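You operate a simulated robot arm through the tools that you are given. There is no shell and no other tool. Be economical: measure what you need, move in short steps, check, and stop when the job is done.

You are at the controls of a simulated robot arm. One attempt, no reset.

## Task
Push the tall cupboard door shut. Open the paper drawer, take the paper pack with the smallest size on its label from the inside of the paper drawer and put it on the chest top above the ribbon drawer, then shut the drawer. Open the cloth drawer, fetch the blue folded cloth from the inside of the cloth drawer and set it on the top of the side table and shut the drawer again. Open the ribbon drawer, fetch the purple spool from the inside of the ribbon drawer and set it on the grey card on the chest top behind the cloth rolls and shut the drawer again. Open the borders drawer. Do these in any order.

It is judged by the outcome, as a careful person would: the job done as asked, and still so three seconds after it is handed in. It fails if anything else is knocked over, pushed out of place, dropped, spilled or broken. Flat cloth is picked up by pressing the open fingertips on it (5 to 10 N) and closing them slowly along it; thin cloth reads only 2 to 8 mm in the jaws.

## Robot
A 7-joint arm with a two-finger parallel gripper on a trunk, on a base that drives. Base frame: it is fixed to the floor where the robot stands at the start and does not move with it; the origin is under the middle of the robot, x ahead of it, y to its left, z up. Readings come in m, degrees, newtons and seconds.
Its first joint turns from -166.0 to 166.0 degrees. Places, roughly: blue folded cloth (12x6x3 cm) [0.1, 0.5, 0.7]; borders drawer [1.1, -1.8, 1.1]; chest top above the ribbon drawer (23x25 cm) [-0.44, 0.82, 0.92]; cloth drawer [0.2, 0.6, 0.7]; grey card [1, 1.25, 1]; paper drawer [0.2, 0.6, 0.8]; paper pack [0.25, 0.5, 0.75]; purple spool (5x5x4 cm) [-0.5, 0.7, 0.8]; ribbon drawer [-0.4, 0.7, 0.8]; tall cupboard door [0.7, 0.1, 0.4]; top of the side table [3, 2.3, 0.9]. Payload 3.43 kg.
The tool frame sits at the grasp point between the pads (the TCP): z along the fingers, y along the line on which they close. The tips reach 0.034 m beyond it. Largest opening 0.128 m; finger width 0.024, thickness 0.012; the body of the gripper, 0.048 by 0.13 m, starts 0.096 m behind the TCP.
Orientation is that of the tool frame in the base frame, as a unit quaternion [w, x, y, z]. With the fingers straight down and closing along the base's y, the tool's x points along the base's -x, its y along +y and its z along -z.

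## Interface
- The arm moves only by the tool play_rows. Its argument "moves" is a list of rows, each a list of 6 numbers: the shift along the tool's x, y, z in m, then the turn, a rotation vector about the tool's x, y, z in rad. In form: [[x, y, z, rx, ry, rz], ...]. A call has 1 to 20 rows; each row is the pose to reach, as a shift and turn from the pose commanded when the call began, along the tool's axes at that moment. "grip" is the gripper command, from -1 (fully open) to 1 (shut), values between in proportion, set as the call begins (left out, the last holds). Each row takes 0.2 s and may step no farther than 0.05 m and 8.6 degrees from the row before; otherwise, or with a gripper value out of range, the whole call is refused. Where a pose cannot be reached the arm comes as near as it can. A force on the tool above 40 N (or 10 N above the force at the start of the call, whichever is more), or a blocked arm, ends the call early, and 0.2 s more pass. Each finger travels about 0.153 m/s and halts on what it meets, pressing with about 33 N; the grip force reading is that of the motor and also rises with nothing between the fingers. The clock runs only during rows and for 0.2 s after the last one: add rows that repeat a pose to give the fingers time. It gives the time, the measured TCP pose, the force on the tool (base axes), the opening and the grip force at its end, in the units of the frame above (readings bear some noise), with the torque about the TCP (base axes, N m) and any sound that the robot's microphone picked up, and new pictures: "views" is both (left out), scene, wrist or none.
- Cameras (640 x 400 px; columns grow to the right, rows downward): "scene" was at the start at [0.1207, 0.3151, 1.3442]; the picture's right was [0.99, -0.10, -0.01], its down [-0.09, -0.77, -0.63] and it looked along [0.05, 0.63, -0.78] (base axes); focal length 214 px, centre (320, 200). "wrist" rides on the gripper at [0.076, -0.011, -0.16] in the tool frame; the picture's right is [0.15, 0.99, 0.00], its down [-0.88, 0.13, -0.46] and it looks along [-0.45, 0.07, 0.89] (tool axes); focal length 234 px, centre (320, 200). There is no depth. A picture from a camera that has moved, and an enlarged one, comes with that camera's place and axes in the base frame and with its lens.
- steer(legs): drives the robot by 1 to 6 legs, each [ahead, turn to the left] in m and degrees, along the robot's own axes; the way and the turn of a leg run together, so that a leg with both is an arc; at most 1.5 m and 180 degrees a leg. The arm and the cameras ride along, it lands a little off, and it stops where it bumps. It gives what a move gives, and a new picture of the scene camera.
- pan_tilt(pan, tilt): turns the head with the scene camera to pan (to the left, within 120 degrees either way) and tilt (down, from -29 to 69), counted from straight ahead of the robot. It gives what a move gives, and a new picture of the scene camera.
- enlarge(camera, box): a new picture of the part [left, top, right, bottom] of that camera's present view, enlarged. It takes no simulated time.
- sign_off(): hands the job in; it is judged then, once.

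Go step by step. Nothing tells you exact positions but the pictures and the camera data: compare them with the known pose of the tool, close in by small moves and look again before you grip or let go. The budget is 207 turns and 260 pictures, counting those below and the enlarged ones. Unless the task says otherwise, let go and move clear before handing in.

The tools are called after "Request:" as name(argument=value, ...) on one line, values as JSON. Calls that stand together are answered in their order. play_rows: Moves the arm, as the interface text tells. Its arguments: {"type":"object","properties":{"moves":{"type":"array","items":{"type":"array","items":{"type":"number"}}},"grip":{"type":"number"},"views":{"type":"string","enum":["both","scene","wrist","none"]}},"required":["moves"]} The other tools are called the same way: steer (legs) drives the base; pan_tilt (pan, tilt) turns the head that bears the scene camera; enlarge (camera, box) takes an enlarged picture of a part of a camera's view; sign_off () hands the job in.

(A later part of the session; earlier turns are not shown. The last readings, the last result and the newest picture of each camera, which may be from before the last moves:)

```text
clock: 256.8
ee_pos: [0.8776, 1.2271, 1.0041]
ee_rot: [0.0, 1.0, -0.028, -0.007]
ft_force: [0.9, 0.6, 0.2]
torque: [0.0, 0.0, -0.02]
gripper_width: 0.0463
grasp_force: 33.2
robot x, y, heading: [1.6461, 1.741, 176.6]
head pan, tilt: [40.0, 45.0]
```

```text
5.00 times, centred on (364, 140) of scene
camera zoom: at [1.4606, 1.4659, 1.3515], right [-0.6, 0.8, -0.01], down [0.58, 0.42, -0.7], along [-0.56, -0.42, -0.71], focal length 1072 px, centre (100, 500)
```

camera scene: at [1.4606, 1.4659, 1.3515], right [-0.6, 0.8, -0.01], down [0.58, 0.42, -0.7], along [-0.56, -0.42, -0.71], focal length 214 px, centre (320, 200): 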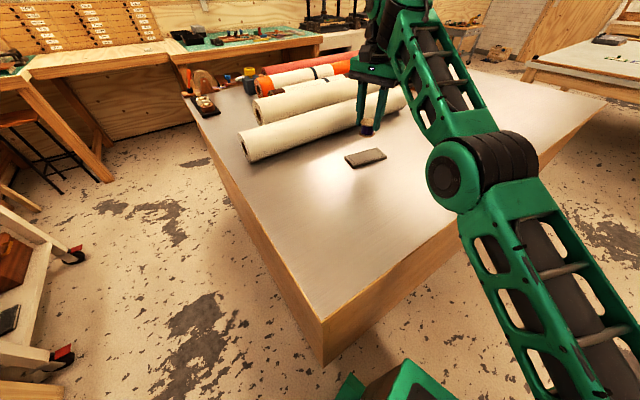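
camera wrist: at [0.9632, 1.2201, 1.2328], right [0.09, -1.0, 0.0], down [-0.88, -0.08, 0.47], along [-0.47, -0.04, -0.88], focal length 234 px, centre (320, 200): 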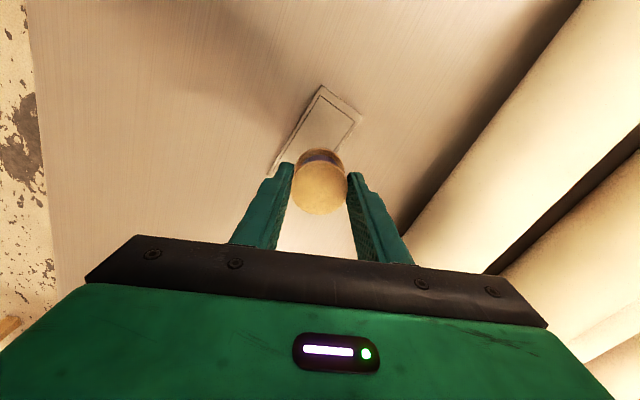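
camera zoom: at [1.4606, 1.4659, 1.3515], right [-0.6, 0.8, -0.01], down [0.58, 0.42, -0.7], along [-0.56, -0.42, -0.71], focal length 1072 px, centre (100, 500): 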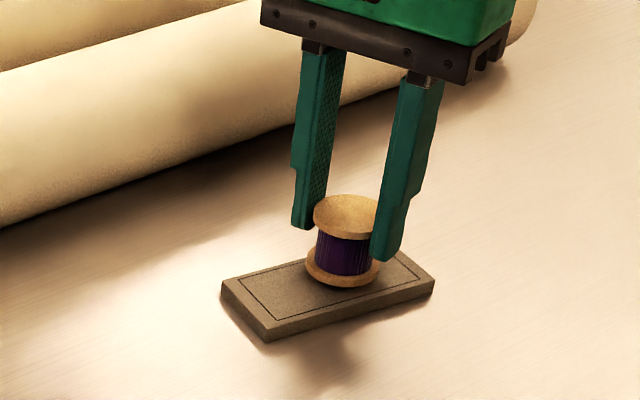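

Request:
play_rows(moves=[[0.004, 0, 0.004, 0, 0, 0], [0.004, 0, 0.008, 0, 0, 0], [0.004, 0, 0.012, 0, 0, 0], [0.004, 0, 0.016, 0, 0, 0]], views="none")

Request:
enlarge(camera="scene", box=[300, 100, 428, 180])

```text
clock: 257.8
ee_pos: [0.8816, 1.2262, 0.9919]
ee_rot: [0.001, 1.0, -0.029, -0.009]
ft_force: [-0.4, 2.3, 30.5]
torque: [0.1, 0.16, -0.13]
gripper_width: 0.0461
grasp_force: 32.9
robot x, y, heading: [1.646, 1.7417, 176.8]
head pan, tilt: [40.0, 45.0]
```

```text
5.00 times, centred on (364, 140) of scene
camera zoom: at [1.4617, 1.4667, 1.3518], right [-0.6, 0.8, -0.01], down [0.58, 0.42, -0.7], along [-0.56, -0.42, -0.71], focal length 1072 px, centre (100, 500)
```

zoom: 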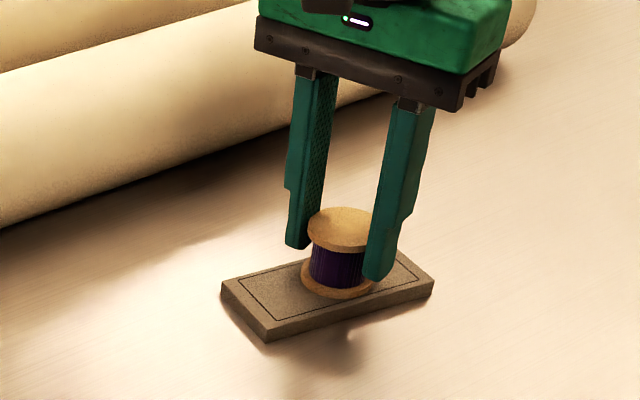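

It stands on the card. Easing the pressure and releasing.

Request:
play_rows(moves=[[0, 0, -0.003, 0, 0, 0], [0, 0, -0.003, 0, 0, 0]], views="none")

Request:
play_rows(moves=[[0, 0, 0, 0, 0, 0], [0, 0, 0, 0, 0, 0], [0, 0, 0, 0, 0, 0], [0, 0, -0.03, 0, 0, 0], [0, 0, -0.07, 0, 0, 0], [0, 0, -0.11, 0, 0, 0], [0.04, 0, -0.12, 0, 0, 0], [0.08, -0.03, -0.12, 0, 0, 0], [0.12, -0.06, -0.12, 0, 0, 0]], grip=-0.1, views="scene")

Request:
enlarge(camera="scene", box=[300, 100, 428, 180])

```text
clock: 258.4
ee_pos: [0.8809, 1.226, 0.9901]
ee_rot: [0.0, 1.0, -0.028, -0.008]
ft_force: [-3.1, 0.5, 17.2]
torque: [-0.03, 0.3, -0.01]
gripper_width: 0.046
grasp_force: 32.9
robot x, y, heading: [1.6453, 1.7414, 176.6]
head pan, tilt: [40.0, 45.0]
```

```text
clock: 260.4
ee_pos: [1.0051, 1.2801, 1.1085]
ee_rot: [-0.001, 1.0, -0.028, -0.007]
ft_force: [-0.1, 0.0, 0.0]
torque: [0.03, -0.06, -0.04]
gripper_width: 0.0705
grasp_force: 0.0
out of reach, approached as far as the arm can: row 6
robot x, y, heading: [1.6469, 1.7438, 176.5]
head pan, tilt: [40.0, 45.0]
camera scene: at [1.4601, 1.4656, 1.3514], right [-0.6, 0.8, -0.01], down [0.58, 0.42, -0.7], along [-0.56, -0.42, -0.71], focal length 214 px, centre (320, 200)
```

scene: 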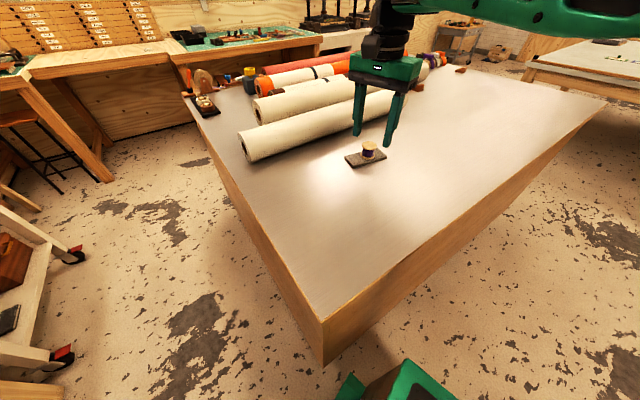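

```text
5.00 times, centred on (364, 140) of scene
camera zoom: at [1.4601, 1.4656, 1.3514], right [-0.6, 0.8, -0.01], down [0.58, 0.42, -0.7], along [-0.56, -0.42, -0.71], focal length 1072 px, centre (100, 500)
```

zoom: 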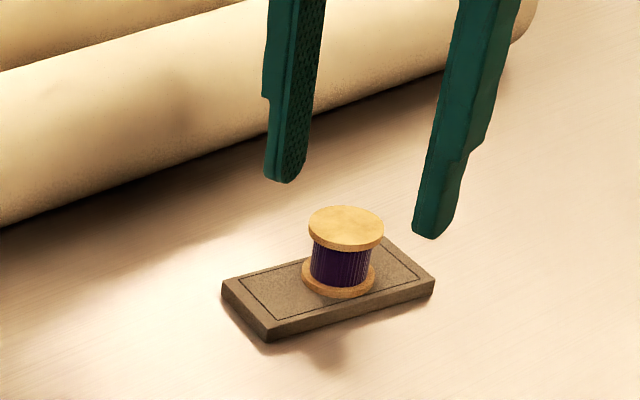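

The purple spool stands on the grey card. Now I stow the arm and drive back down the right-hand aisle toward the borders drawer box.

Request:
play_rows(moves=[[0, -0.04, 0, 0, 0, 0], [0, -0.08, 0, 0, 0, 0], [0, -0.12, 0, 0, 0, 0], [0, -0.16, 0, 0, 0, 0], [0, -0.2, 0, 0, 0, 0], [0, -0.24, 0, 0, 0, 0], [0.02, -0.28, 0, 0, 0, 0], [0.04, -0.32, 0, 0, 0, 0]], grip=1, views="none")

Request:
steer(legs=[[0, -17], [-0.37, 0], [0, 90]])

```text
clock: 262.2
ee_pos: [1.0637, 1.5986, 1.1082]
ee_rot: [0.0, 1.0, -0.027, -0.007]
ft_force: [-0.8, 0.0, -0.1]
torque: [0.02, -0.04, -0.04]
gripper_width: 0.0003
grasp_force: 33.1
robot x, y, heading: [1.6434, 1.746, 176.5]
head pan, tilt: [40.0, 45.0]
```

```text
clock: 270.0
ee_pos: [1.9711, 1.0142, 1.1093]
ee_rot: [0.004, 0.817, 0.576, -0.005]
ft_force: [0.4, -0.5, -0.2]
torque: [0.01, -0.01, 0.02]
gripper_width: 0.0
grasp_force: 33.1
robot x, y, heading: [1.9765, 1.6197, -109.4]
head pan, tilt: [40.0, 45.0]
camera scene: at [2.1925, 1.3611, 1.3516], right [-0.94, -0.35, -0.01], down [-0.24, 0.67, -0.7], along [0.25, -0.65, -0.71], focal length 214 px, centre (320, 200)
```

scene: 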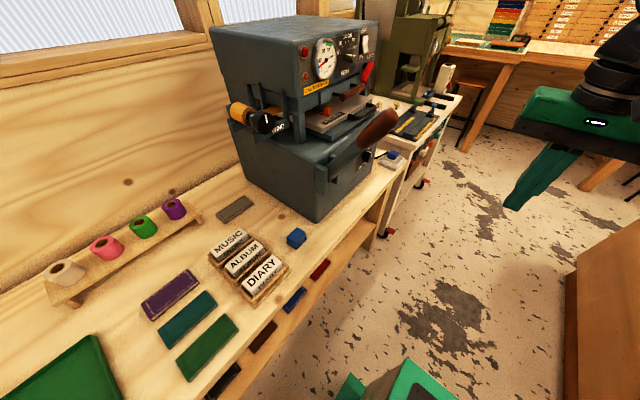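

Request:
steer(legs=[[1.4, -1], [0.8, 0]])

Request:
pan_tilt(pan=5, tilt=20)

```text
clock: 280.9
ee_pos: [1.1905, -0.9976, 1.116]
ee_rot: [0.007, 0.824, 0.567, -0.011]
ft_force: [0.7, 0.2, -0.2]
torque: [0.01, -0.03, -0.01]
gripper_width: 0.0
grasp_force: 32.7
robot x, y, heading: [1.2031, -0.4096, -111.0]
head pan, tilt: [40.0, 45.0]
camera scene: at [1.4146, -0.6686, 1.3515], right [-0.95, -0.33, -0.01], down [-0.23, 0.68, -0.7], along [0.23, -0.66, -0.71], focal length 214 px, centre (320, 200)
```

scene: 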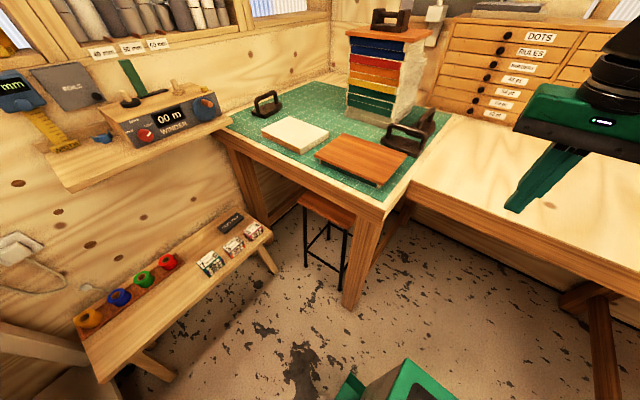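

```text
clock: 281.9
ee_pos: [1.1967, -0.9846, 1.1242]
ee_rot: [0.012, 0.823, 0.568, -0.016]
ft_force: [-0.1, 0.2, 0.0]
torque: [-0.02, 0.01, -0.01]
gripper_width: 0.0
grasp_force: 33.0
robot x, y, heading: [1.2029, -0.4084, -111.0]
head pan, tilt: [5.0, 20.0]
camera scene: at [1.3623, -0.6818, 1.3897], right [-0.96, 0.27, 0.0], down [0.1, 0.34, -0.93], along [-0.26, -0.9, -0.36], focal length 214 px, centre (320, 200)
```

scene: 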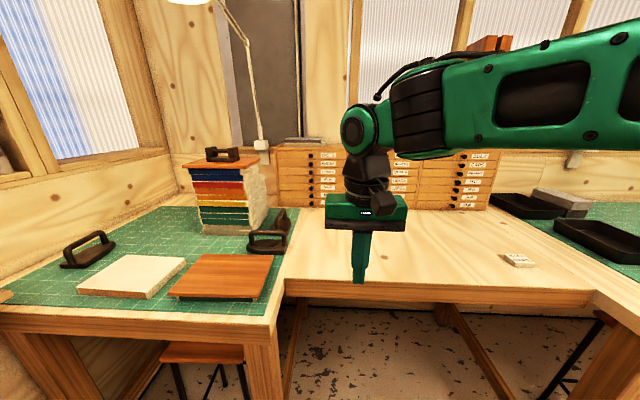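

The drawer box faces me across the bench. Zooming in to read the labels.

Request:
enlarge(camera="scene", box=[270, 140, 398, 220])

Request:
enlarge(camera="scene", box=[380, 140, 508, 220])

```text
5.00 times, centred on (334, 180) of scene
camera zoom: at [1.3623, -0.6818, 1.3897], right [-0.96, 0.27, 0.0], down [0.1, 0.34, -0.93], along [-0.26, -0.9, -0.36], focal length 1072 px, centre (250, 300)
```

zoom: 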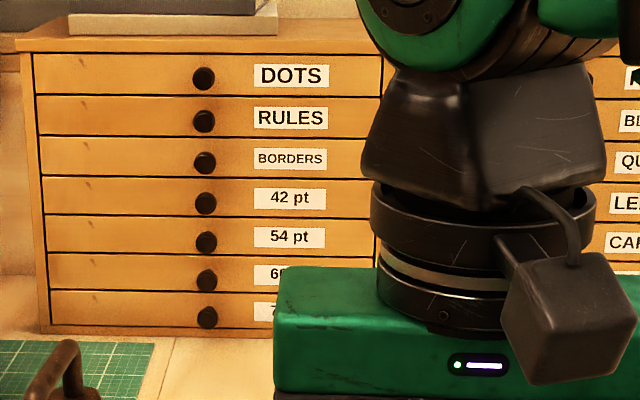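

```text
5.00 times, centred on (444, 180) of scene
camera zoom: at [1.3623, -0.6818, 1.3897], right [-0.96, 0.27, 0.0], down [0.1, 0.34, -0.93], along [-0.26, -0.9, -0.36], focal length 1072 px, centre (-300, 300)
```

zoom: 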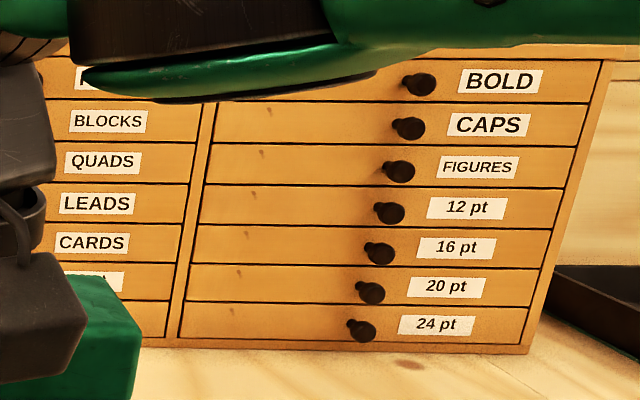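

BORDERS is the third drawer in the left column. I'll drive up closer to the bench.

Request:
steer(legs=[[0.33, 0.8]])

Request:
play_rows(moves=[[0, 0, -0.02, 0, -0.13, 0], [0.0, 0, -0.04, 0, -0.26, 0], [0, 0, -0.06, 0, -0.39, 0], [0, 0, -0.06, 0, -0.52, 0], [0, 0, -0.06, 0, -0.65, 0], [0, 0, -0.06, 0, -0.78, 0], [0, 0, -0.06, 0, -0.91, 0], [0, 0, -0.06, 0, -1.04, 0], [0, 0, -0.06, 0, -1.17, 0], [0, 0, -0.06, 0, -1.3, 0]], grip=0.3, views="both")

```text
clock: 284.1
ee_pos: [1.0814, -1.2975, 1.1223]
ee_rot: [0.011, 0.821, 0.571, -0.016]
ft_force: [0.2, -1.2, 0.1]
torque: [-0.01, -0.02, 0.04]
gripper_width: 0.0
grasp_force: 33.1
robot x, y, heading: [1.0835, -0.7188, -110.7]
head pan, tilt: [5.0, 20.0]
camera scene: at [1.2463, -0.9922, 1.3898], right [-0.96, 0.27, 0.0], down [0.1, 0.34, -0.93], along [-0.25, -0.9, -0.35], focal length 214 px, centre (320, 200)
```

scene: 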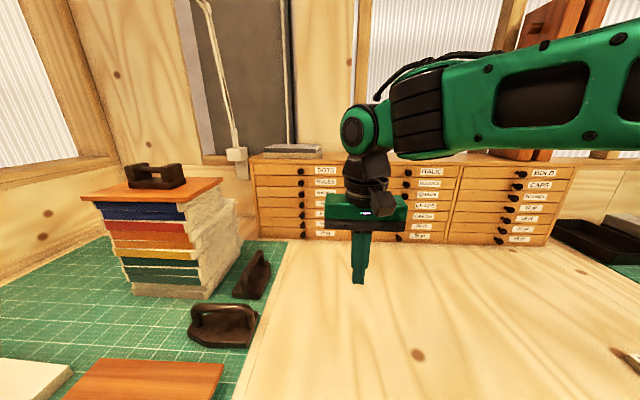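

```text
clock: 286.3
ee_pos: [1.0881, -1.2804, 1.1886]
ee_rot: [0.358, 0.64, 0.444, -0.515]
ft_force: [0.1, 0.8, 0.6]
torque: [-0.03, 0.01, 0.02]
gripper_width: 0.0451
grasp_force: 0.0
robot x, y, heading: [1.0847, -0.7151, -110.3]
head pan, tilt: [5.0, 20.0]
camera scene: at [1.2462, -0.9921, 1.3898], right [-0.96, 0.27, 0.0], down [0.1, 0.34, -0.94], along [-0.25, -0.9, -0.35], focal length 214 px, centre (320, 200)
camera wrist: at [1.1385, -1.1153, 1.1507], right [0.94, -0.32, -0.14], down [0.21, 0.19, 0.96], along [-0.27, -0.93, 0.25], focal length 234 px, centre (320, 200)
```

scene: 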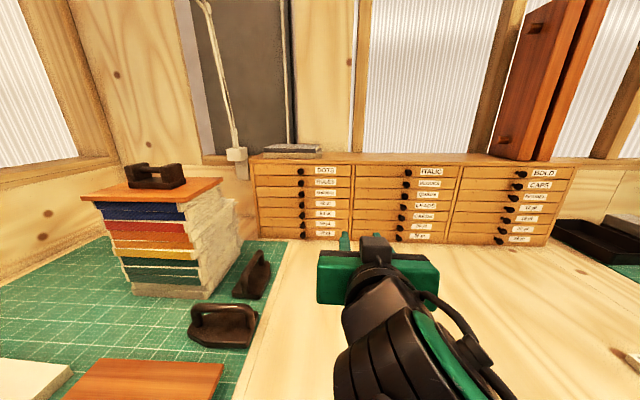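
wrist: 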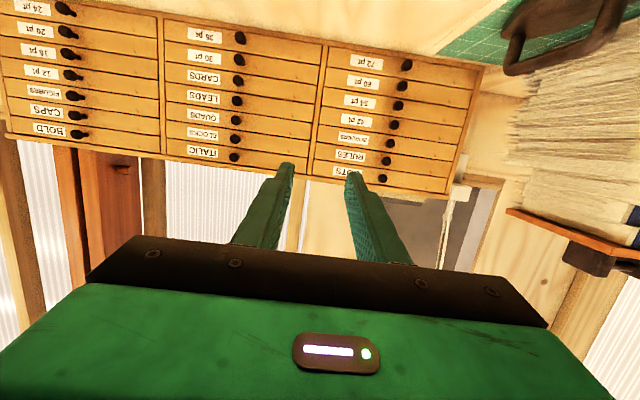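

Request:
enlarge(camera="wrist", box=[310, 90, 438, 190])

Request:
enlarge(camera="scene", box=[250, 150, 378, 230])

```text
4.00 times, centred on (374, 140) of wrist
camera zoom: at [1.1385, -1.1153, 1.1507], right [0.94, -0.32, -0.14], down [0.21, 0.19, 0.96], along [-0.27, -0.93, 0.25], focal length 937 px, centre (104, 440)
```

zoom: 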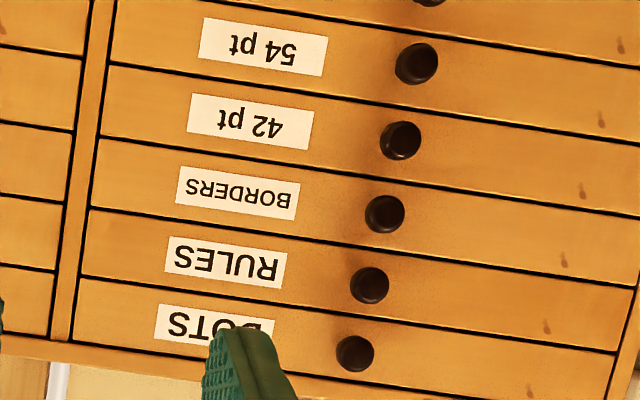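

```text
5.00 times, centred on (314, 190) of scene
camera zoom: at [1.2462, -0.9921, 1.3898], right [-0.96, 0.27, 0.0], down [0.1, 0.34, -0.94], along [-0.25, -0.9, -0.35], focal length 1072 px, centre (350, 250)
```

zoom: 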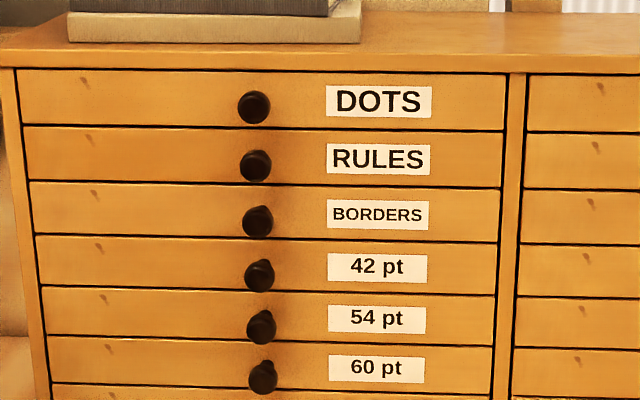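

BORDERS knob at (1.118, -1.697, 1.141). Aligning laterally, then approaching.

Request:
play_rows(moves=[[-0.008, 0.04, 0.0, 0, 0, 0], [-0.016, 0.08, 0.01, 0, 0, 0], [-0.025, 0.12, 0.02, 0, 0, 0], [-0.0345, 0.155, 0.04, 0, 0, 0], [-0.0345, 0.173, 0.08, 0, 0, 0], [-0.0345, 0.173, 0.12, 0, 0, 0], [-0.0345, 0.173, 0.16, 0, 0, 0], [-0.0345, 0.173, 0.2, 0, 0, 0], [-0.0345, 0.173, 0.24, 0, 0, 0], [-0.0345, 0.173, 0.28, 0, 0, 0], [-0.0345, 0.173, 0.3, 0, 0, 0], [-0.0345, 0.173, 0.3, 0, 0, 0]], views="wrist")

Request:
enlarge(camera="scene", box=[250, 150, 378, 230])

```text
clock: 288.1
ee_pos: [1.2389, -1.4624, 1.1892]
ee_rot: [0.401, 0.647, 0.482, -0.435]
ft_force: [-0.7, -2.0, -1.1]
torque: [0.0, 0.04, -0.03]
gripper_width: 0.0449
grasp_force: 0.0
robot x, y, heading: [1.0874, -0.7193, -110.8]
head pan, tilt: [5.0, 20.0]
stopped in row 8: the arm was blocked; the commanded pose is now the measured one
camera wrist: at [1.2697, -1.2895, 1.1657], right [0.98, -0.17, -0.04], down [0.07, 0.16, 0.99], along [-0.17, -0.97, 0.17], focal length 234 px, centre (320, 200)
```

wrist: 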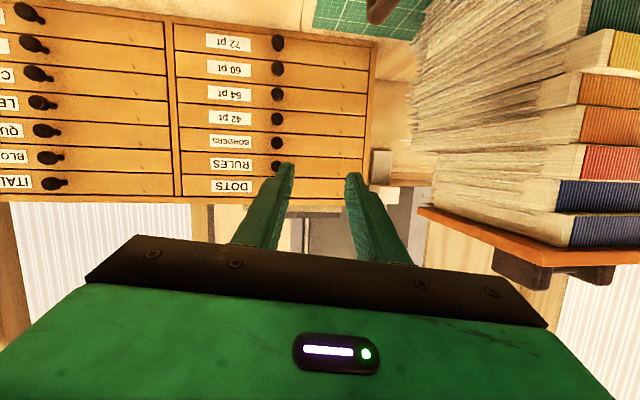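

```text
5.00 times, centred on (314, 190) of scene
camera zoom: at [1.2856, -0.996, 1.3945], right [-0.99, -0.15, -0.01], down [-0.04, 0.3, -0.95], along [0.15, -0.94, -0.3], focal length 1072 px, centre (350, 250)
```

zoom: 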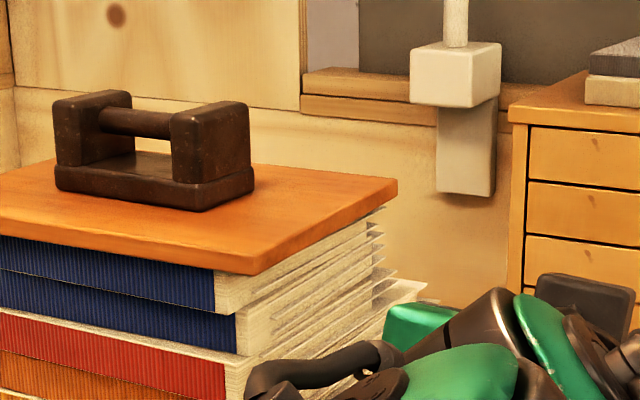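

The forearm is pressing on my head mast on this side. I'll back the tool off to the right, then turn the robot so the knob is straight ahead.

Request:
play_rows(moves=[[0, -0.02, -0.04, 0, 0, 0], [0, -0.04, -0.08, 0, 0, 0], [0, -0.07, -0.12, 0, 0, 0], [0, -0.1, -0.16, 0, 0, 0], [0, -0.14, -0.18, 0, 0, 0], [0, -0.18, -0.19, 0, 0, 0]], views="wrist")

Request:
pan_tilt(pan=5, tilt=25)

```text
clock: 289.5
ee_pos: [1.1022, -1.2447, 1.2314]
ee_rot: [0.4, 0.643, 0.481, -0.441]
ft_force: [0.4, 0.8, -0.6]
torque: [-0.03, -0.01, 0.01]
gripper_width: 0.0449
grasp_force: 0.0
robot x, y, heading: [1.084, -0.7193, -110.5]
head pan, tilt: [5.0, 20.0]
camera wrist: at [1.1321, -1.0715, 1.2054], right [0.98, -0.17, -0.05], down [0.08, 0.17, 0.98], along [-0.16, -0.97, 0.18], focal length 234 px, centre (320, 200)
```

wrist: 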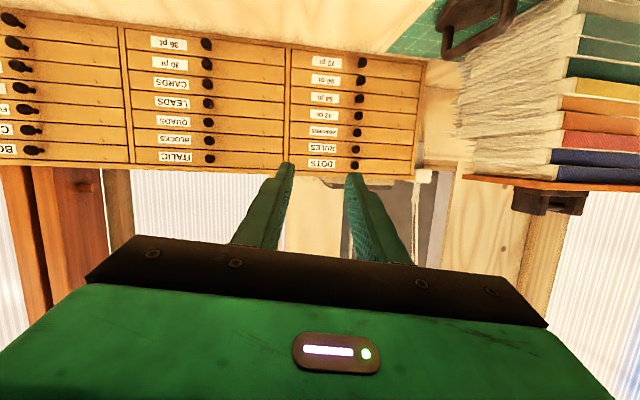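

```text
clock: 290.1
ee_pos: [1.1036, -1.2448, 1.2301]
ee_rot: [0.401, 0.643, 0.482, -0.44]
ft_force: [-0.4, 0.6, -0.4]
torque: [0.03, 0.0, 0.03]
gripper_width: 0.0449
grasp_force: 0.2
robot x, y, heading: [1.0868, -0.7168, -110.3]
head pan, tilt: [5.0, 25.0]
camera scene: at [1.2467, -0.9909, 1.3817], right [-0.96, 0.27, 0.0], down [0.12, 0.42, -0.9], along [-0.24, -0.87, -0.43], focal length 214 px, centre (320, 200)
```

scene: 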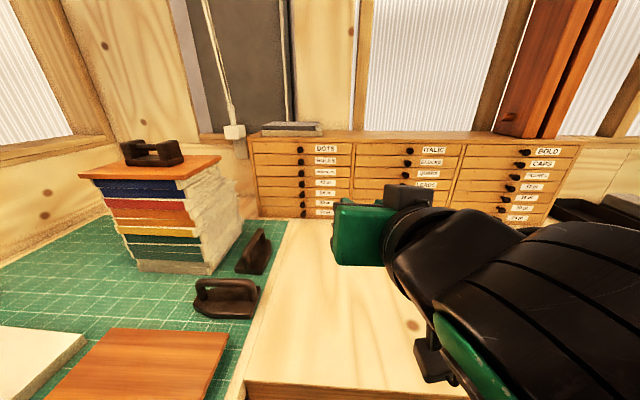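

Request:
steer(legs=[[0, 24]])

```text
clock: 291.9
ee_pos: [1.3155, -1.1913, 1.2306]
ee_rot: [0.484, 0.528, 0.605, -0.348]
ft_force: [0.1, 0.3, 0.0]
torque: [0.03, -0.02, 0.0]
gripper_width: 0.0447
grasp_force: 0.1
robot x, y, heading: [1.0793, -0.7181, -86.4]
head pan, tilt: [5.0, 25.0]
camera scene: at [1.3416, -0.9029, 1.3817], right [-0.99, -0.15, 0.0], down [-0.06, 0.43, -0.9], along [0.14, -0.89, -0.43], focal length 214 px, centre (320, 200)
```

scene: 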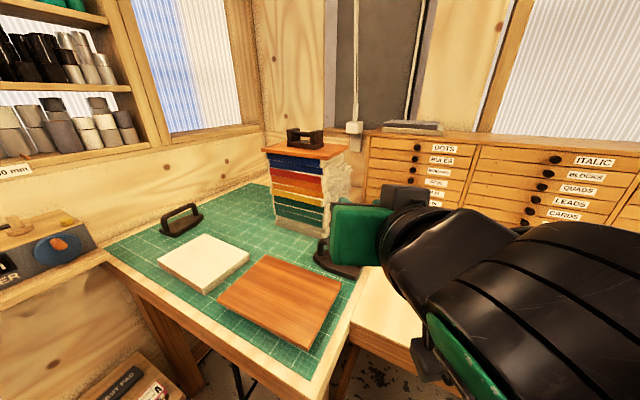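

Now I turn the tool to face the box squarely and move to just before the knob.

Request:
play_rows(moves=[[-0.008, -0.03, 0.02, 0.111, -0.011, 0.034], [-0.015, -0.06, 0.045, 0.223, -0.021, 0.068], [-0.022, -0.09, 0.075, 0.334, -0.032, 0.102], [-0.03, -0.12, 0.105, 0.446, -0.042, 0.136], [-0.037, -0.15, 0.14, 0.557, -0.053, 0.17], [-0.045, -0.18, 0.175, 0.557, -0.053, 0.17], [-0.052, -0.205, 0.215, 0.557, -0.053, 0.17], [-0.058, -0.23, 0.255, 0.557, -0.053, 0.17], [-0.065, -0.2406, 0.295, 0.557, -0.053, 0.17], [-0.07, -0.2406, 0.33, 0.557, -0.053, 0.17], [-0.0725, -0.2406, 0.354, 0.557, -0.053, 0.17], [-0.0725, -0.2406, 0.354, 0.557, -0.053, 0.17]], views="both")

Request:
enlarge(camera="wrist", box=[256, 80, 416, 200])

```text
clock: 294.5
ee_pos: [1.1545, -1.5781, 1.1846]
ee_rot: [0.368, 0.677, 0.424, -0.475]
ft_force: [-0.2, -0.5, 0.9]
torque: [-0.02, -0.01, -0.01]
gripper_width: 0.0449
grasp_force: 0.0
robot x, y, heading: [1.0818, -0.7164, -86.4]
head pan, tilt: [5.0, 25.0]
camera scene: at [1.3416, -0.9031, 1.3817], right [-0.99, -0.15, 0.0], down [-0.06, 0.43, -0.9], along [0.14, -0.89, -0.43], focal length 214 px, centre (320, 200)
camera wrist: at [1.2119, -1.412, 1.1577], right [0.94, -0.33, -0.05], down [0.11, 0.16, 0.98], along [-0.32, -0.93, 0.19], focal length 234 px, centre (320, 200)
```

scene: 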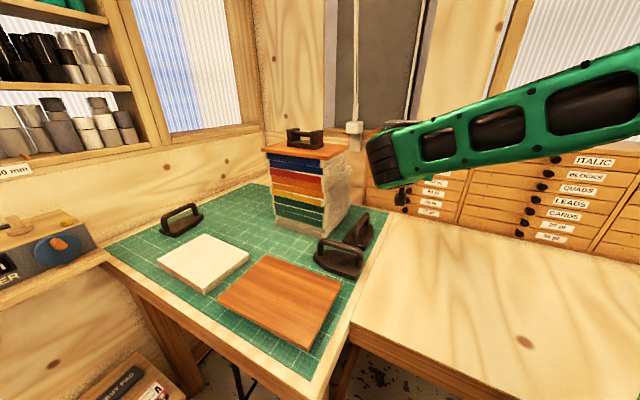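
wrist: 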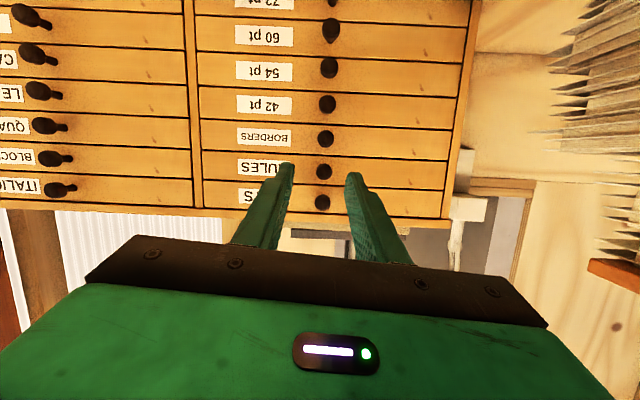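

```text
3.33 times, centred on (336, 140) of wrist
camera zoom: at [1.2119, -1.412, 1.1577], right [0.94, -0.33, -0.05], down [0.11, 0.16, 0.98], along [-0.32, -0.93, 0.19], focal length 781 px, centre (267, 400)
```

zoom: 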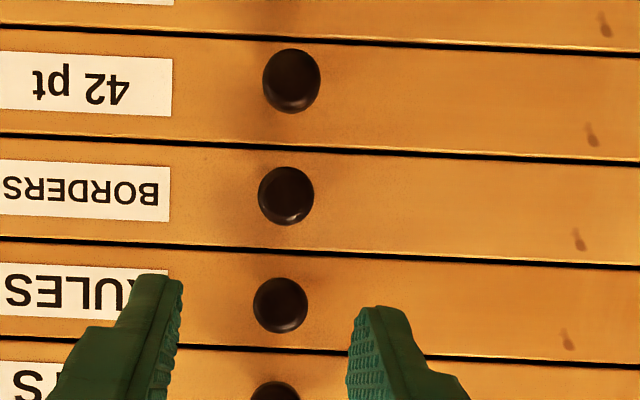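

Lined up nearly; small correction and advance onto the knob, then close.

Request:
play_rows(moves=[[0.01, 0.005, 0.03, 0, 0, 0], [0.01, 0.005, 0.06, 0, 0, 0], [0.01, 0.005, 0.09, 0, 0, 0], [0.01, 0.005, 0.108, 0, 0, 0], [0.01, 0.005, 0.115, 0, 0, 0], [0.01, 0.005, 0.115, 0, 0, 0]], views="wrist")

```text
clock: 295.9
ee_pos: [1.1252, -1.6795, 1.1449]
ee_rot: [0.368, 0.677, 0.424, -0.475]
ft_force: [0.6, -0.8, 0.6]
torque: [0.01, -0.05, -0.01]
gripper_width: 0.0448
grasp_force: 0.0
robot x, y, heading: [1.0819, -0.7192, -86.5]
head pan, tilt: [5.0, 25.0]
camera wrist: at [1.1832, -1.5143, 1.1178], right [0.94, -0.33, -0.05], down [0.1, 0.16, 0.98], along [-0.32, -0.93, 0.19], focal length 234 px, centre (320, 200)
```

wrist: 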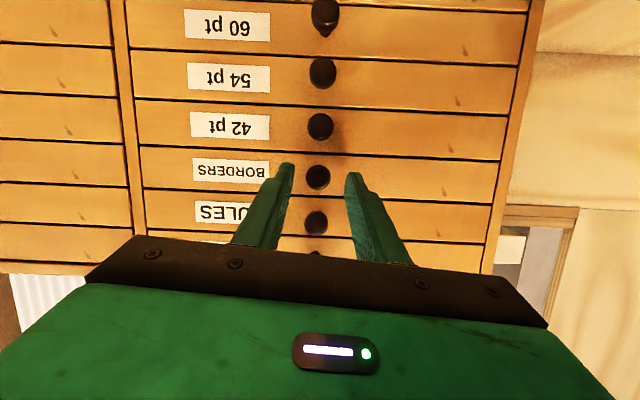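

The BORDERS knob is between the fingertips. Closing.

Request:
play_rows(moves=[[0, 0, 0.004, 0, 0, 0], [0, 0, 0.004, 0, 0, 0], [0, 0, 0.004, 0, 0, 0]], grip=1, views="wrist")

```text
clock: 296.4
ee_pos: [1.127, -1.668, 1.1484]
ee_rot: [0.369, 0.677, 0.427, -0.472]
ft_force: [13.8, -5.9, -29.5]
torque: [1.33, -0.57, 0.6]
gripper_width: 0.0203
grasp_force: 45.1
robot x, y, heading: [1.0857, -0.7167, -86.5]
head pan, tilt: [5.0, 25.0]
stopped in row 2: the force on the tool passed its limit at 43 N (the readings are from after the stop); the commanded pose is now the measured one
camera wrist: at [1.1836, -1.5028, 1.122], right [0.94, -0.33, -0.05], down [0.1, 0.16, 0.98], along [-0.31, -0.93, 0.19], focal length 234 px, centre (320, 200)
```

wrist: 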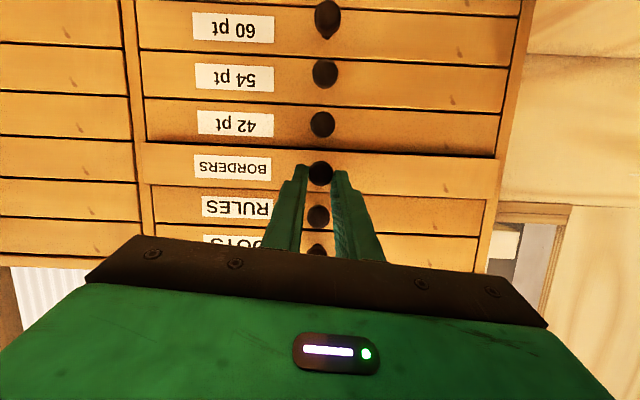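

Gripped and already sliding out. Pull straight out about 16 cm.

Request:
play_rows(moves=[[0.0095, -0.001, -0.017, 0, 0, 0], [0.015, -0.0015, -0.036, 0, 0, 0], [0.0205, -0.002, -0.055, 0, 0, 0], [0.026, -0.0025, -0.074, 0, 0, 0], [0.0315, -0.003, -0.093, 0, 0, 0], [0.037, -0.0035, -0.113, 0, 0, 0], [0.0425, -0.004, -0.132, 0, 0, 0], [0.048, -0.0045, -0.152, 0, 0, 0]], views="both")

```text
clock: 298.2
ee_pos: [1.1769, -1.5188, 1.1546]
ee_rot: [0.371, 0.676, 0.42, -0.478]
ft_force: [0.2, -0.2, -0.1]
torque: [0.0, 0.01, -0.03]
gripper_width: 0.0002
grasp_force: 33.1
robot x, y, heading: [1.0762, -0.7147, -86.4]
head pan, tilt: [5.0, 25.0]
camera scene: at [1.3416, -0.903, 1.3817], right [-0.99, -0.15, 0.0], down [-0.06, 0.43, -0.9], along [0.14, -0.89, -0.43], focal length 214 px, centre (320, 200)
camera wrist: at [1.2351, -1.3536, 1.1238], right [0.94, -0.34, -0.04], down [0.11, 0.18, 0.98], along [-0.32, -0.93, 0.2], focal length 234 px, centre (320, 200)
```

scene: 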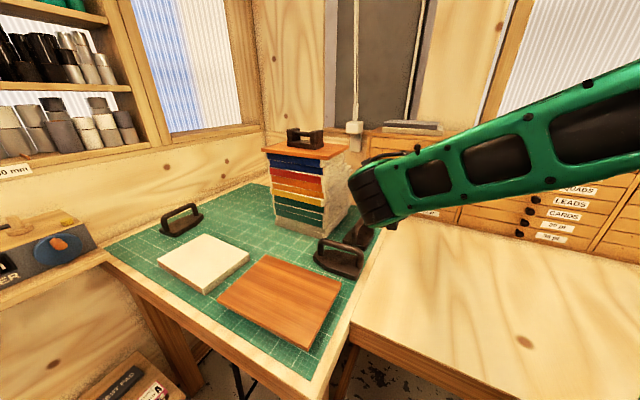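
wrist: 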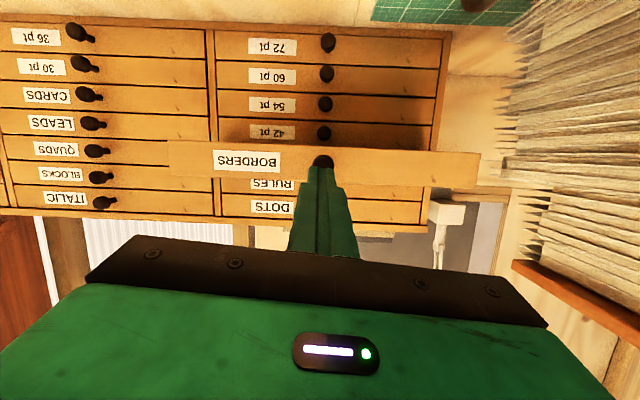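

The drawer came out about 10 cm, then the knob slipped. I'll regrip deeper and pull more.

Request:
play_rows(moves=[[0, 0, 0, 0, 0, 0], [-0.003, 0.003, 0.02, 0, 0, 0], [-0.003, 0.003, 0.045, 0, 0, 0], [-0.003, 0.003, 0.065, 0, 0, 0], [-0.003, 0.003, 0.065, 0, 0, 0]], grip=0.3, views="wrist")

Request:
enlarge(camera="wrist", box=[240, 120, 400, 220])

```text
clock: 299.4
ee_pos: [1.1572, -1.5789, 1.137]
ee_rot: [0.37, 0.677, 0.421, -0.477]
ft_force: [0.5, 0.3, 1.7]
torque: [0.03, -0.01, 0.01]
gripper_width: 0.0446
grasp_force: 0.0
robot x, y, heading: [1.0814, -0.7147, -86.5]
head pan, tilt: [5.0, 25.0]
camera wrist: at [1.2155, -1.4142, 1.1076], right [0.94, -0.33, -0.04], down [0.11, 0.17, 0.98], along [-0.32, -0.93, 0.2], focal length 234 px, centre (320, 200)
```

wrist: 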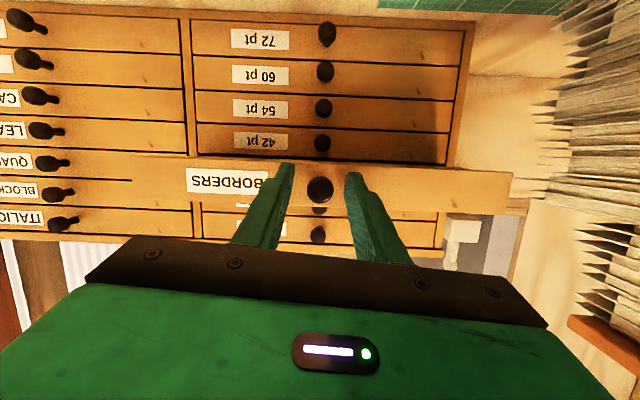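

```text
4.00 times, centred on (320, 170) of wrist
camera zoom: at [1.2155, -1.4142, 1.1076], right [0.94, -0.33, -0.04], down [0.11, 0.17, 0.98], along [-0.32, -0.93, 0.2], focal length 937 px, centre (320, 320)
```

zoom: 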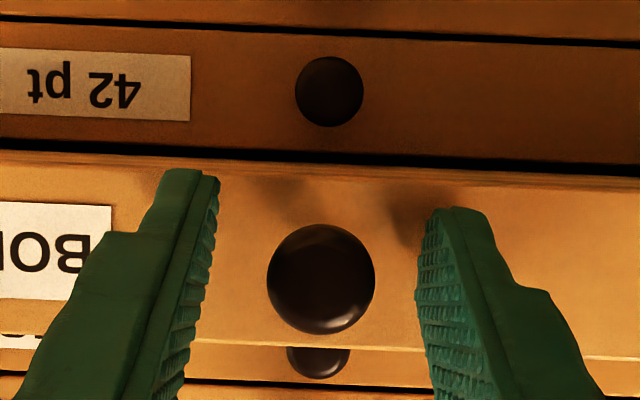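

Request:
play_rows(moves=[[-0.007, 0, 0.006, 0, 0, 0], [-0.007, 0, 0.013, 0, 0, 0], [-0.007, 0, 0.013, 0, 0, 0]], views="none")

Request:
play_rows(moves=[[0, 0, 0, 0, 0, 0], [0, 0, 0, 0, 0, 0], [0, 0, 0, 0, 0, 0]], grip=1, views="wrist")

```text
clock: 300.2
ee_pos: [1.153, -1.5923, 1.1396]
ee_rot: [0.37, 0.676, 0.422, -0.477]
ft_force: [1.0, 0.5, -0.5]
torque: [0.01, 0.02, 0.01]
gripper_width: 0.0449
grasp_force: 0.0
robot x, y, heading: [1.0817, -0.7197, -86.3]
head pan, tilt: [5.0, 25.0]
```

```text
clock: 301.0
ee_pos: [1.1541, -1.5911, 1.1404]
ee_rot: [0.371, 0.676, 0.422, -0.477]
ft_force: [10.1, -4.0, 2.7]
torque: [0.07, -0.16, 0.2]
gripper_width: 0.0213
grasp_force: 44.8
robot x, y, heading: [1.0846, -0.7156, -86.5]
head pan, tilt: [5.0, 25.0]
camera wrist: at [1.2112, -1.4269, 1.1106], right [0.94, -0.33, -0.04], down [0.1, 0.17, 0.98], along [-0.32, -0.93, 0.2], focal length 234 px, centre (320, 200)
```

wrist: 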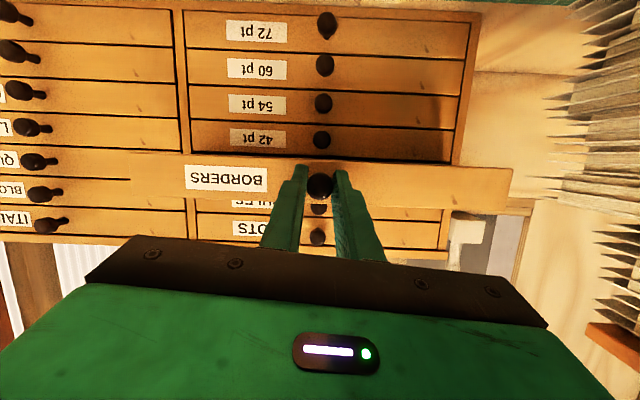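

Firm grip now. Pulling further.

Request:
play_rows(moves=[[0.0055, -0.0005, -0.019, 0, 0, 0], [0.011, -0.001, -0.038, 0, 0, 0], [0.0165, -0.0015, -0.058, 0, 0, 0], [0.022, -0.002, -0.077, 0, 0, 0], [0.0275, -0.0025, -0.096, 0, 0, 0]], views="wrist")

```text
clock: 301.6
ee_pos: [1.1665, -1.5514, 1.1492]
ee_rot: [0.376, 0.674, 0.422, -0.476]
ft_force: [20.5, -24.2, -22.2]
torque: [0.5, -0.46, 0.84]
gripper_width: 0.0206
grasp_force: 45.4
robot x, y, heading: [1.084, -0.7157, -86.7]
head pan, tilt: [5.0, 25.0]
stopped in row 2: the force on the tool passed its limit at 47 N (the readings are from after the stop); the commanded pose is now the measured one
camera wrist: at [1.2237, -1.3855, 1.1175], right [0.95, -0.32, -0.04], down [0.1, 0.18, 0.98], along [-0.31, -0.93, 0.21], focal length 234 px, centre (320, 200)
```

wrist: 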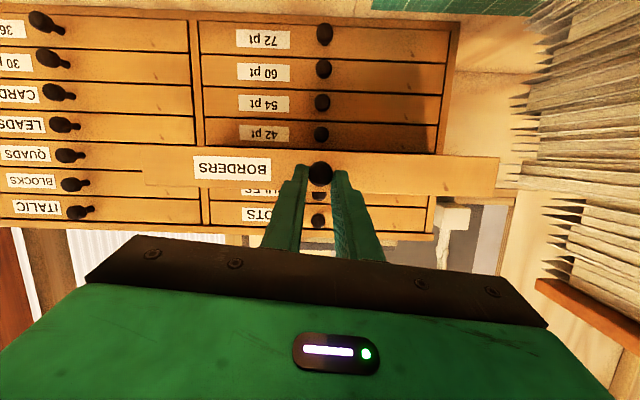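

Side and vertical load built up; I'll relieve downward and continue pulling gently with the present grip.

Request:
play_rows(moves=[[0.006, 0, 0.001, 0, 0, 0], [0.009, 0, 0.002, 0, 0, 0], [0.015, -0.001, -0.012, 0, 0, 0], [0.023, -0.002, -0.028, 0, 0, 0], [0.031, -0.003, -0.045, 0, 0, 0]], views="wrist")

```text
clock: 302.2
ee_pos: [1.1654, -1.5329, 1.1605]
ee_rot: [0.389, 0.668, 0.411, -0.483]
ft_force: [0.8, 0.6, 1.0]
torque: [-0.01, 0.03, -0.02]
gripper_width: 0.0002
grasp_force: 32.9
robot x, y, heading: [1.0835, -0.7169, -86.6]
head pan, tilt: [5.0, 25.0]
stopped in row 3: the force on the tool passed its limit at 55 N (the readings are from after the stop); the commanded pose is now the measured one
camera wrist: at [1.2229, -1.3692, 1.1235], right [0.94, -0.33, -0.02], down [0.1, 0.22, 0.97], along [-0.32, -0.92, 0.24], focal length 234 px, centre (320, 200)
```

wrist: 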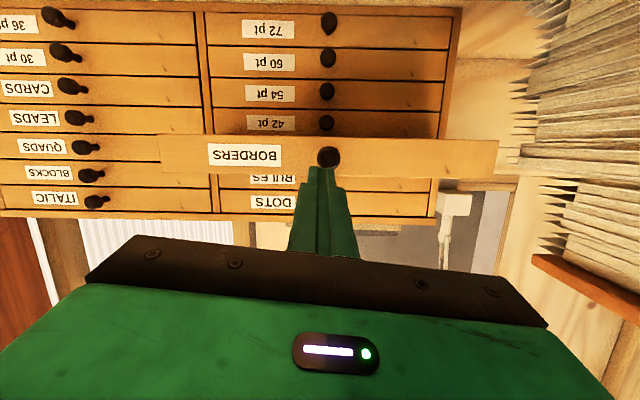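

It slipped again, at about 12 cm. I'll retreat, point the tool down and pull from behind the drawer's front panel instead.

Request:
play_rows(moves=[[0, 0, -0.04, 0, 0, 0], [-0.03, 0.006, -0.07, 0.009, 0.134, -0.01], [-0.06, 0.012, -0.09, 0.019, 0.267, -0.019], [-0.09, 0.018, -0.105, 0.028, 0.401, -0.029], [-0.114, 0.024, -0.113, 0.037, 0.535, -0.038], [-0.114, 0.028, -0.113, 0.046, 0.668, -0.048], [-0.114, 0.028, -0.113, 0.056, 0.802, -0.058], [-0.114, 0.028, -0.113, 0.065, 0.936, -0.067], [-0.114, 0.028, -0.113, 0.074, 1.07, -0.077], [-0.114, 0.028, -0.113, 0.084, 1.203, -0.086], [-0.114, 0.028, -0.113, 0.093, 1.337, -0.096], [-0.114, 0.028, -0.113, 0.093, 1.337, -0.096]], views="both")

```text
clock: 304.5
ee_pos: [1.2325, -1.4458, 1.2962]
ee_rot: [0.043, 0.797, 0.601, -0.044]
ft_force: [5.4, -28.5, -27.8]
torque: [2.32, 1.68, -1.26]
gripper_width: 0.0
grasp_force: 33.4
out of reach, approached as far as the arm can: row 8, 9
robot x, y, heading: [1.085, -0.7211, -86.3]
head pan, tilt: [5.0, 25.0]
stopped in row 11: the force on the tool passed its limit at 325 N (the readings are from after the stop); the commanded pose is now the measured one
camera scene: at [1.3429, -0.9008, 1.3817], right [-0.99, -0.15, 0.0], down [-0.07, 0.43, -0.9], along [0.14, -0.89, -0.43], focal length 214 px, centre (320, 200)
camera wrist: at [1.2478, -1.3508, 1.447], right [0.99, -0.13, 0.0], down [-0.11, -0.82, 0.56], along [-0.08, -0.56, -0.83], focal length 234 px, centre (320, 200)
```

scene: 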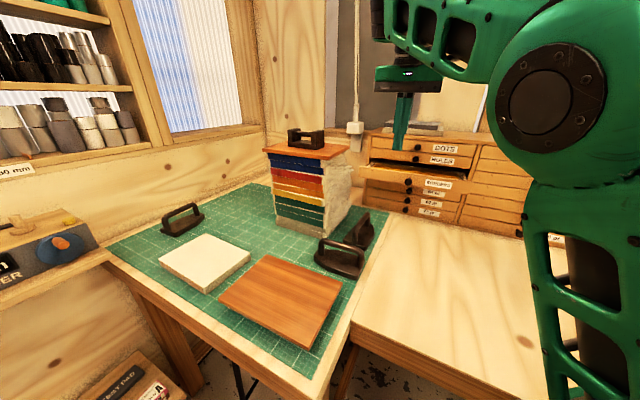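
wrist: 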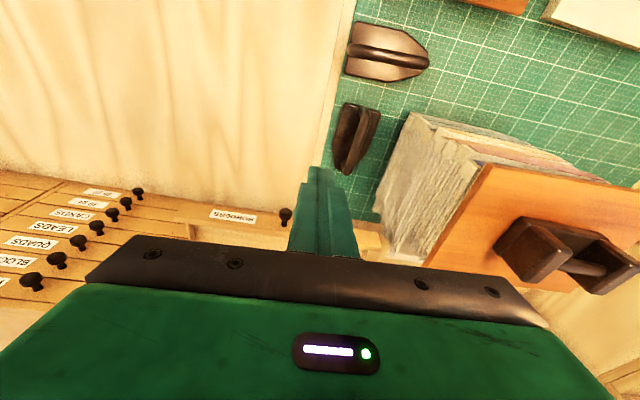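

A large force occurred, probably the hand against my own forearm. I'll check the scene before moving.

Request:
enlarge(camera="scene", box=[340, 60, 532, 220])

```text
2.50 times, centred on (436, 140) of scene
camera zoom: at [1.3429, -0.9008, 1.3817], right [-0.99, -0.15, 0.0], down [-0.07, 0.43, -0.9], along [0.14, -0.89, -0.43], focal length 536 px, centre (30, 350)
```

zoom: 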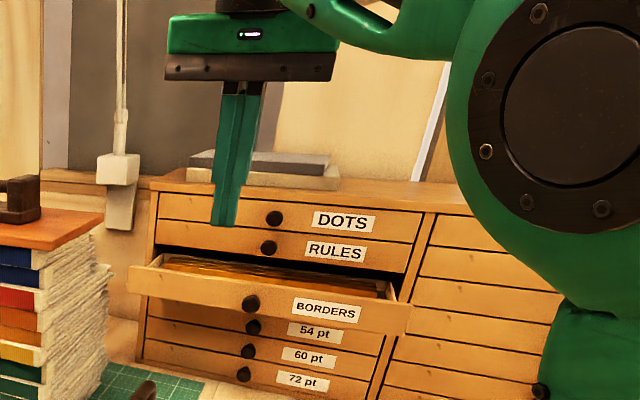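

Nothing was displaced; the drawer stands open about 12 cm with its contents showing. I'll regrip the knob once more with a lower, straighter pull to find whether that is its end stop.

Request:
play_rows(moves=[[-0.0, -0.003, 0.02, 0.0, -0.12, 0.014], [-0.005, -0.006, 0.04, 0.001, -0.24, 0.028], [-0.01, -0.009, 0.06, 0.001, -0.36, 0.043], [-0.015, -0.012, 0.08, 0.001, -0.48, 0.057], [-0.02, -0.015, 0.1, 0.002, -0.6, 0.072], [-0.025, -0.018, 0.115, 0.002, -0.72, 0.086], [-0.03, -0.02, 0.13, 0.002, -0.84, 0.1], [-0.035, -0.022, 0.1366, 0.003, -0.96, 0.115], [-0.04, -0.0237, 0.1366, 0.003, -1.08, 0.129], [-0.0429, -0.0237, 0.1366, 0.003, -1.178, 0.141], [-0.0429, -0.0237, 0.1366, 0.003, -1.178, 0.141]], grip=0.3, views="wrist")

```text
clock: 306.9
ee_pos: [1.192, -1.498, 1.1685]
ee_rot: [0.37, 0.678, 0.418, -0.479]
ft_force: [0.8, 1.4, 0.4]
torque: [-0.02, 0.0, -0.02]
gripper_width: 0.0448
grasp_force: 0.1
robot x, y, heading: [1.0856, -0.7196, -86.3]
head pan, tilt: [5.0, 25.0]
camera wrist: at [1.2513, -1.3329, 1.1377], right [0.94, -0.34, -0.04], down [0.11, 0.17, 0.98], along [-0.33, -0.92, 0.2], focal length 234 px, centre (320, 200)
```

wrist: 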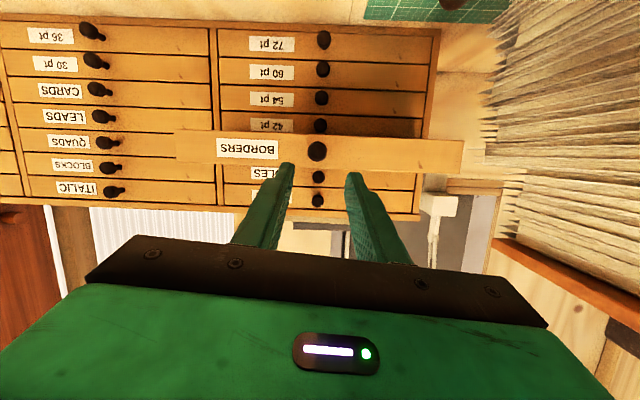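

Request:
play_rows(moves=[[0.003, -0.0044, 0.03, 0, 0, 0], [0.003, -0.0044, 0.06, 0, 0, 0], [0.003, -0.0044, 0.082, 0, 0, 0], [0.003, -0.0044, 0.091, 0, 0, 0], [0.003, -0.0044, 0.091, 0, 0, 0]], views="none")

Request:
play_rows(moves=[[0, 0, 0, 0, 0, 0], [0, 0, 0, 0, 0, 0], [0, 0, 0, 0, 0, 0]], grip=1, views="none")

Request:
play_rows(moves=[[0.003, 0, -0.006, 0, 0, 0], [0.006, 0, -0.013, 0, 0, 0], [0.009, 0, -0.02, 0, 0, 0]], views="none")

```text
clock: 308.1
ee_pos: [1.156, -1.577, 1.1394]
ee_rot: [0.369, 0.678, 0.418, -0.479]
ft_force: [-0.1, 0.3, -0.6]
torque: [0.02, 0.02, -0.01]
gripper_width: 0.045
grasp_force: 0.0
robot x, y, heading: [1.087, -0.7166, -86.2]
head pan, tilt: [5.0, 25.0]
```

```text
clock: 308.9
ee_pos: [1.1586, -1.5767, 1.1396]
ee_rot: [0.371, 0.677, 0.42, -0.477]
ft_force: [18.2, -7.3, 4.8]
torque: [0.06, -0.27, 0.38]
gripper_width: 0.0216
grasp_force: 44.9
robot x, y, heading: [1.0826, -0.7206, -86.3]
head pan, tilt: [5.0, 25.0]
```

```text
clock: 309.6
ee_pos: [1.1673, -1.551, 1.1471]
ee_rot: [0.378, 0.673, 0.417, -0.479]
ft_force: [22.8, -25.1, -20.4]
torque: [0.34, -0.43, 0.96]
gripper_width: 0.0209
grasp_force: 45.3
robot x, y, heading: [1.0851, -0.7174, -86.5]
head pan, tilt: [5.0, 25.0]
stopped in row 3: the force on the tool passed its limit at 51 N (the readings are from after the stop); the commanded pose is now the measured one
```

The pull ended at exactly the same spot as before with a hard reaction: that is the drawer's end stop. Releasing and backing away.

Request:
play_rows(moves=[[0, 0, 0, 0, 0, 0], [0, 0, 0, 0, 0, 0], [0.01, 0, -0.04, 0, 0, 0], [0.02, 0, -0.08, 0, 0, 0], [0.03, 0, -0.12, 0, 0, 0], [0.04, 0, -0.16, 0, 0, 0]], grip=0.0, views="wrist")

```text
clock: 311.0
ee_pos: [1.2237, -1.3982, 1.1535]
ee_rot: [0.377, 0.674, 0.413, -0.482]
ft_force: [0.4, -0.4, -0.8]
torque: [0.02, 0.0, -0.02]
gripper_width: 0.0641
grasp_force: 0.0
robot x, y, heading: [1.0819, -0.7207, -86.3]
head pan, tilt: [5.0, 25.0]
camera wrist: at [1.2829, -1.2339, 1.1211], right [0.94, -0.34, -0.03], down [0.1, 0.19, 0.98], along [-0.33, -0.92, 0.22], focal length 234 px, centre (320, 200)
```

wrist: 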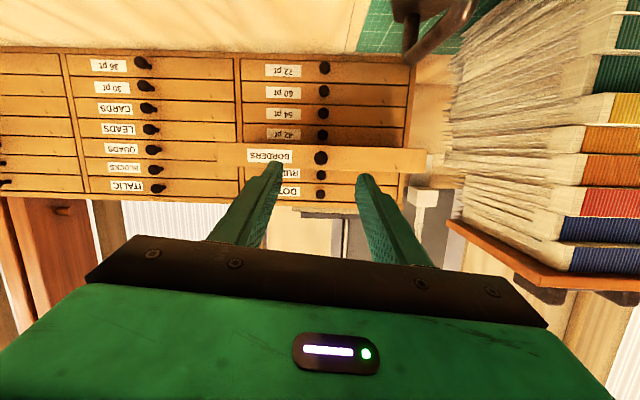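

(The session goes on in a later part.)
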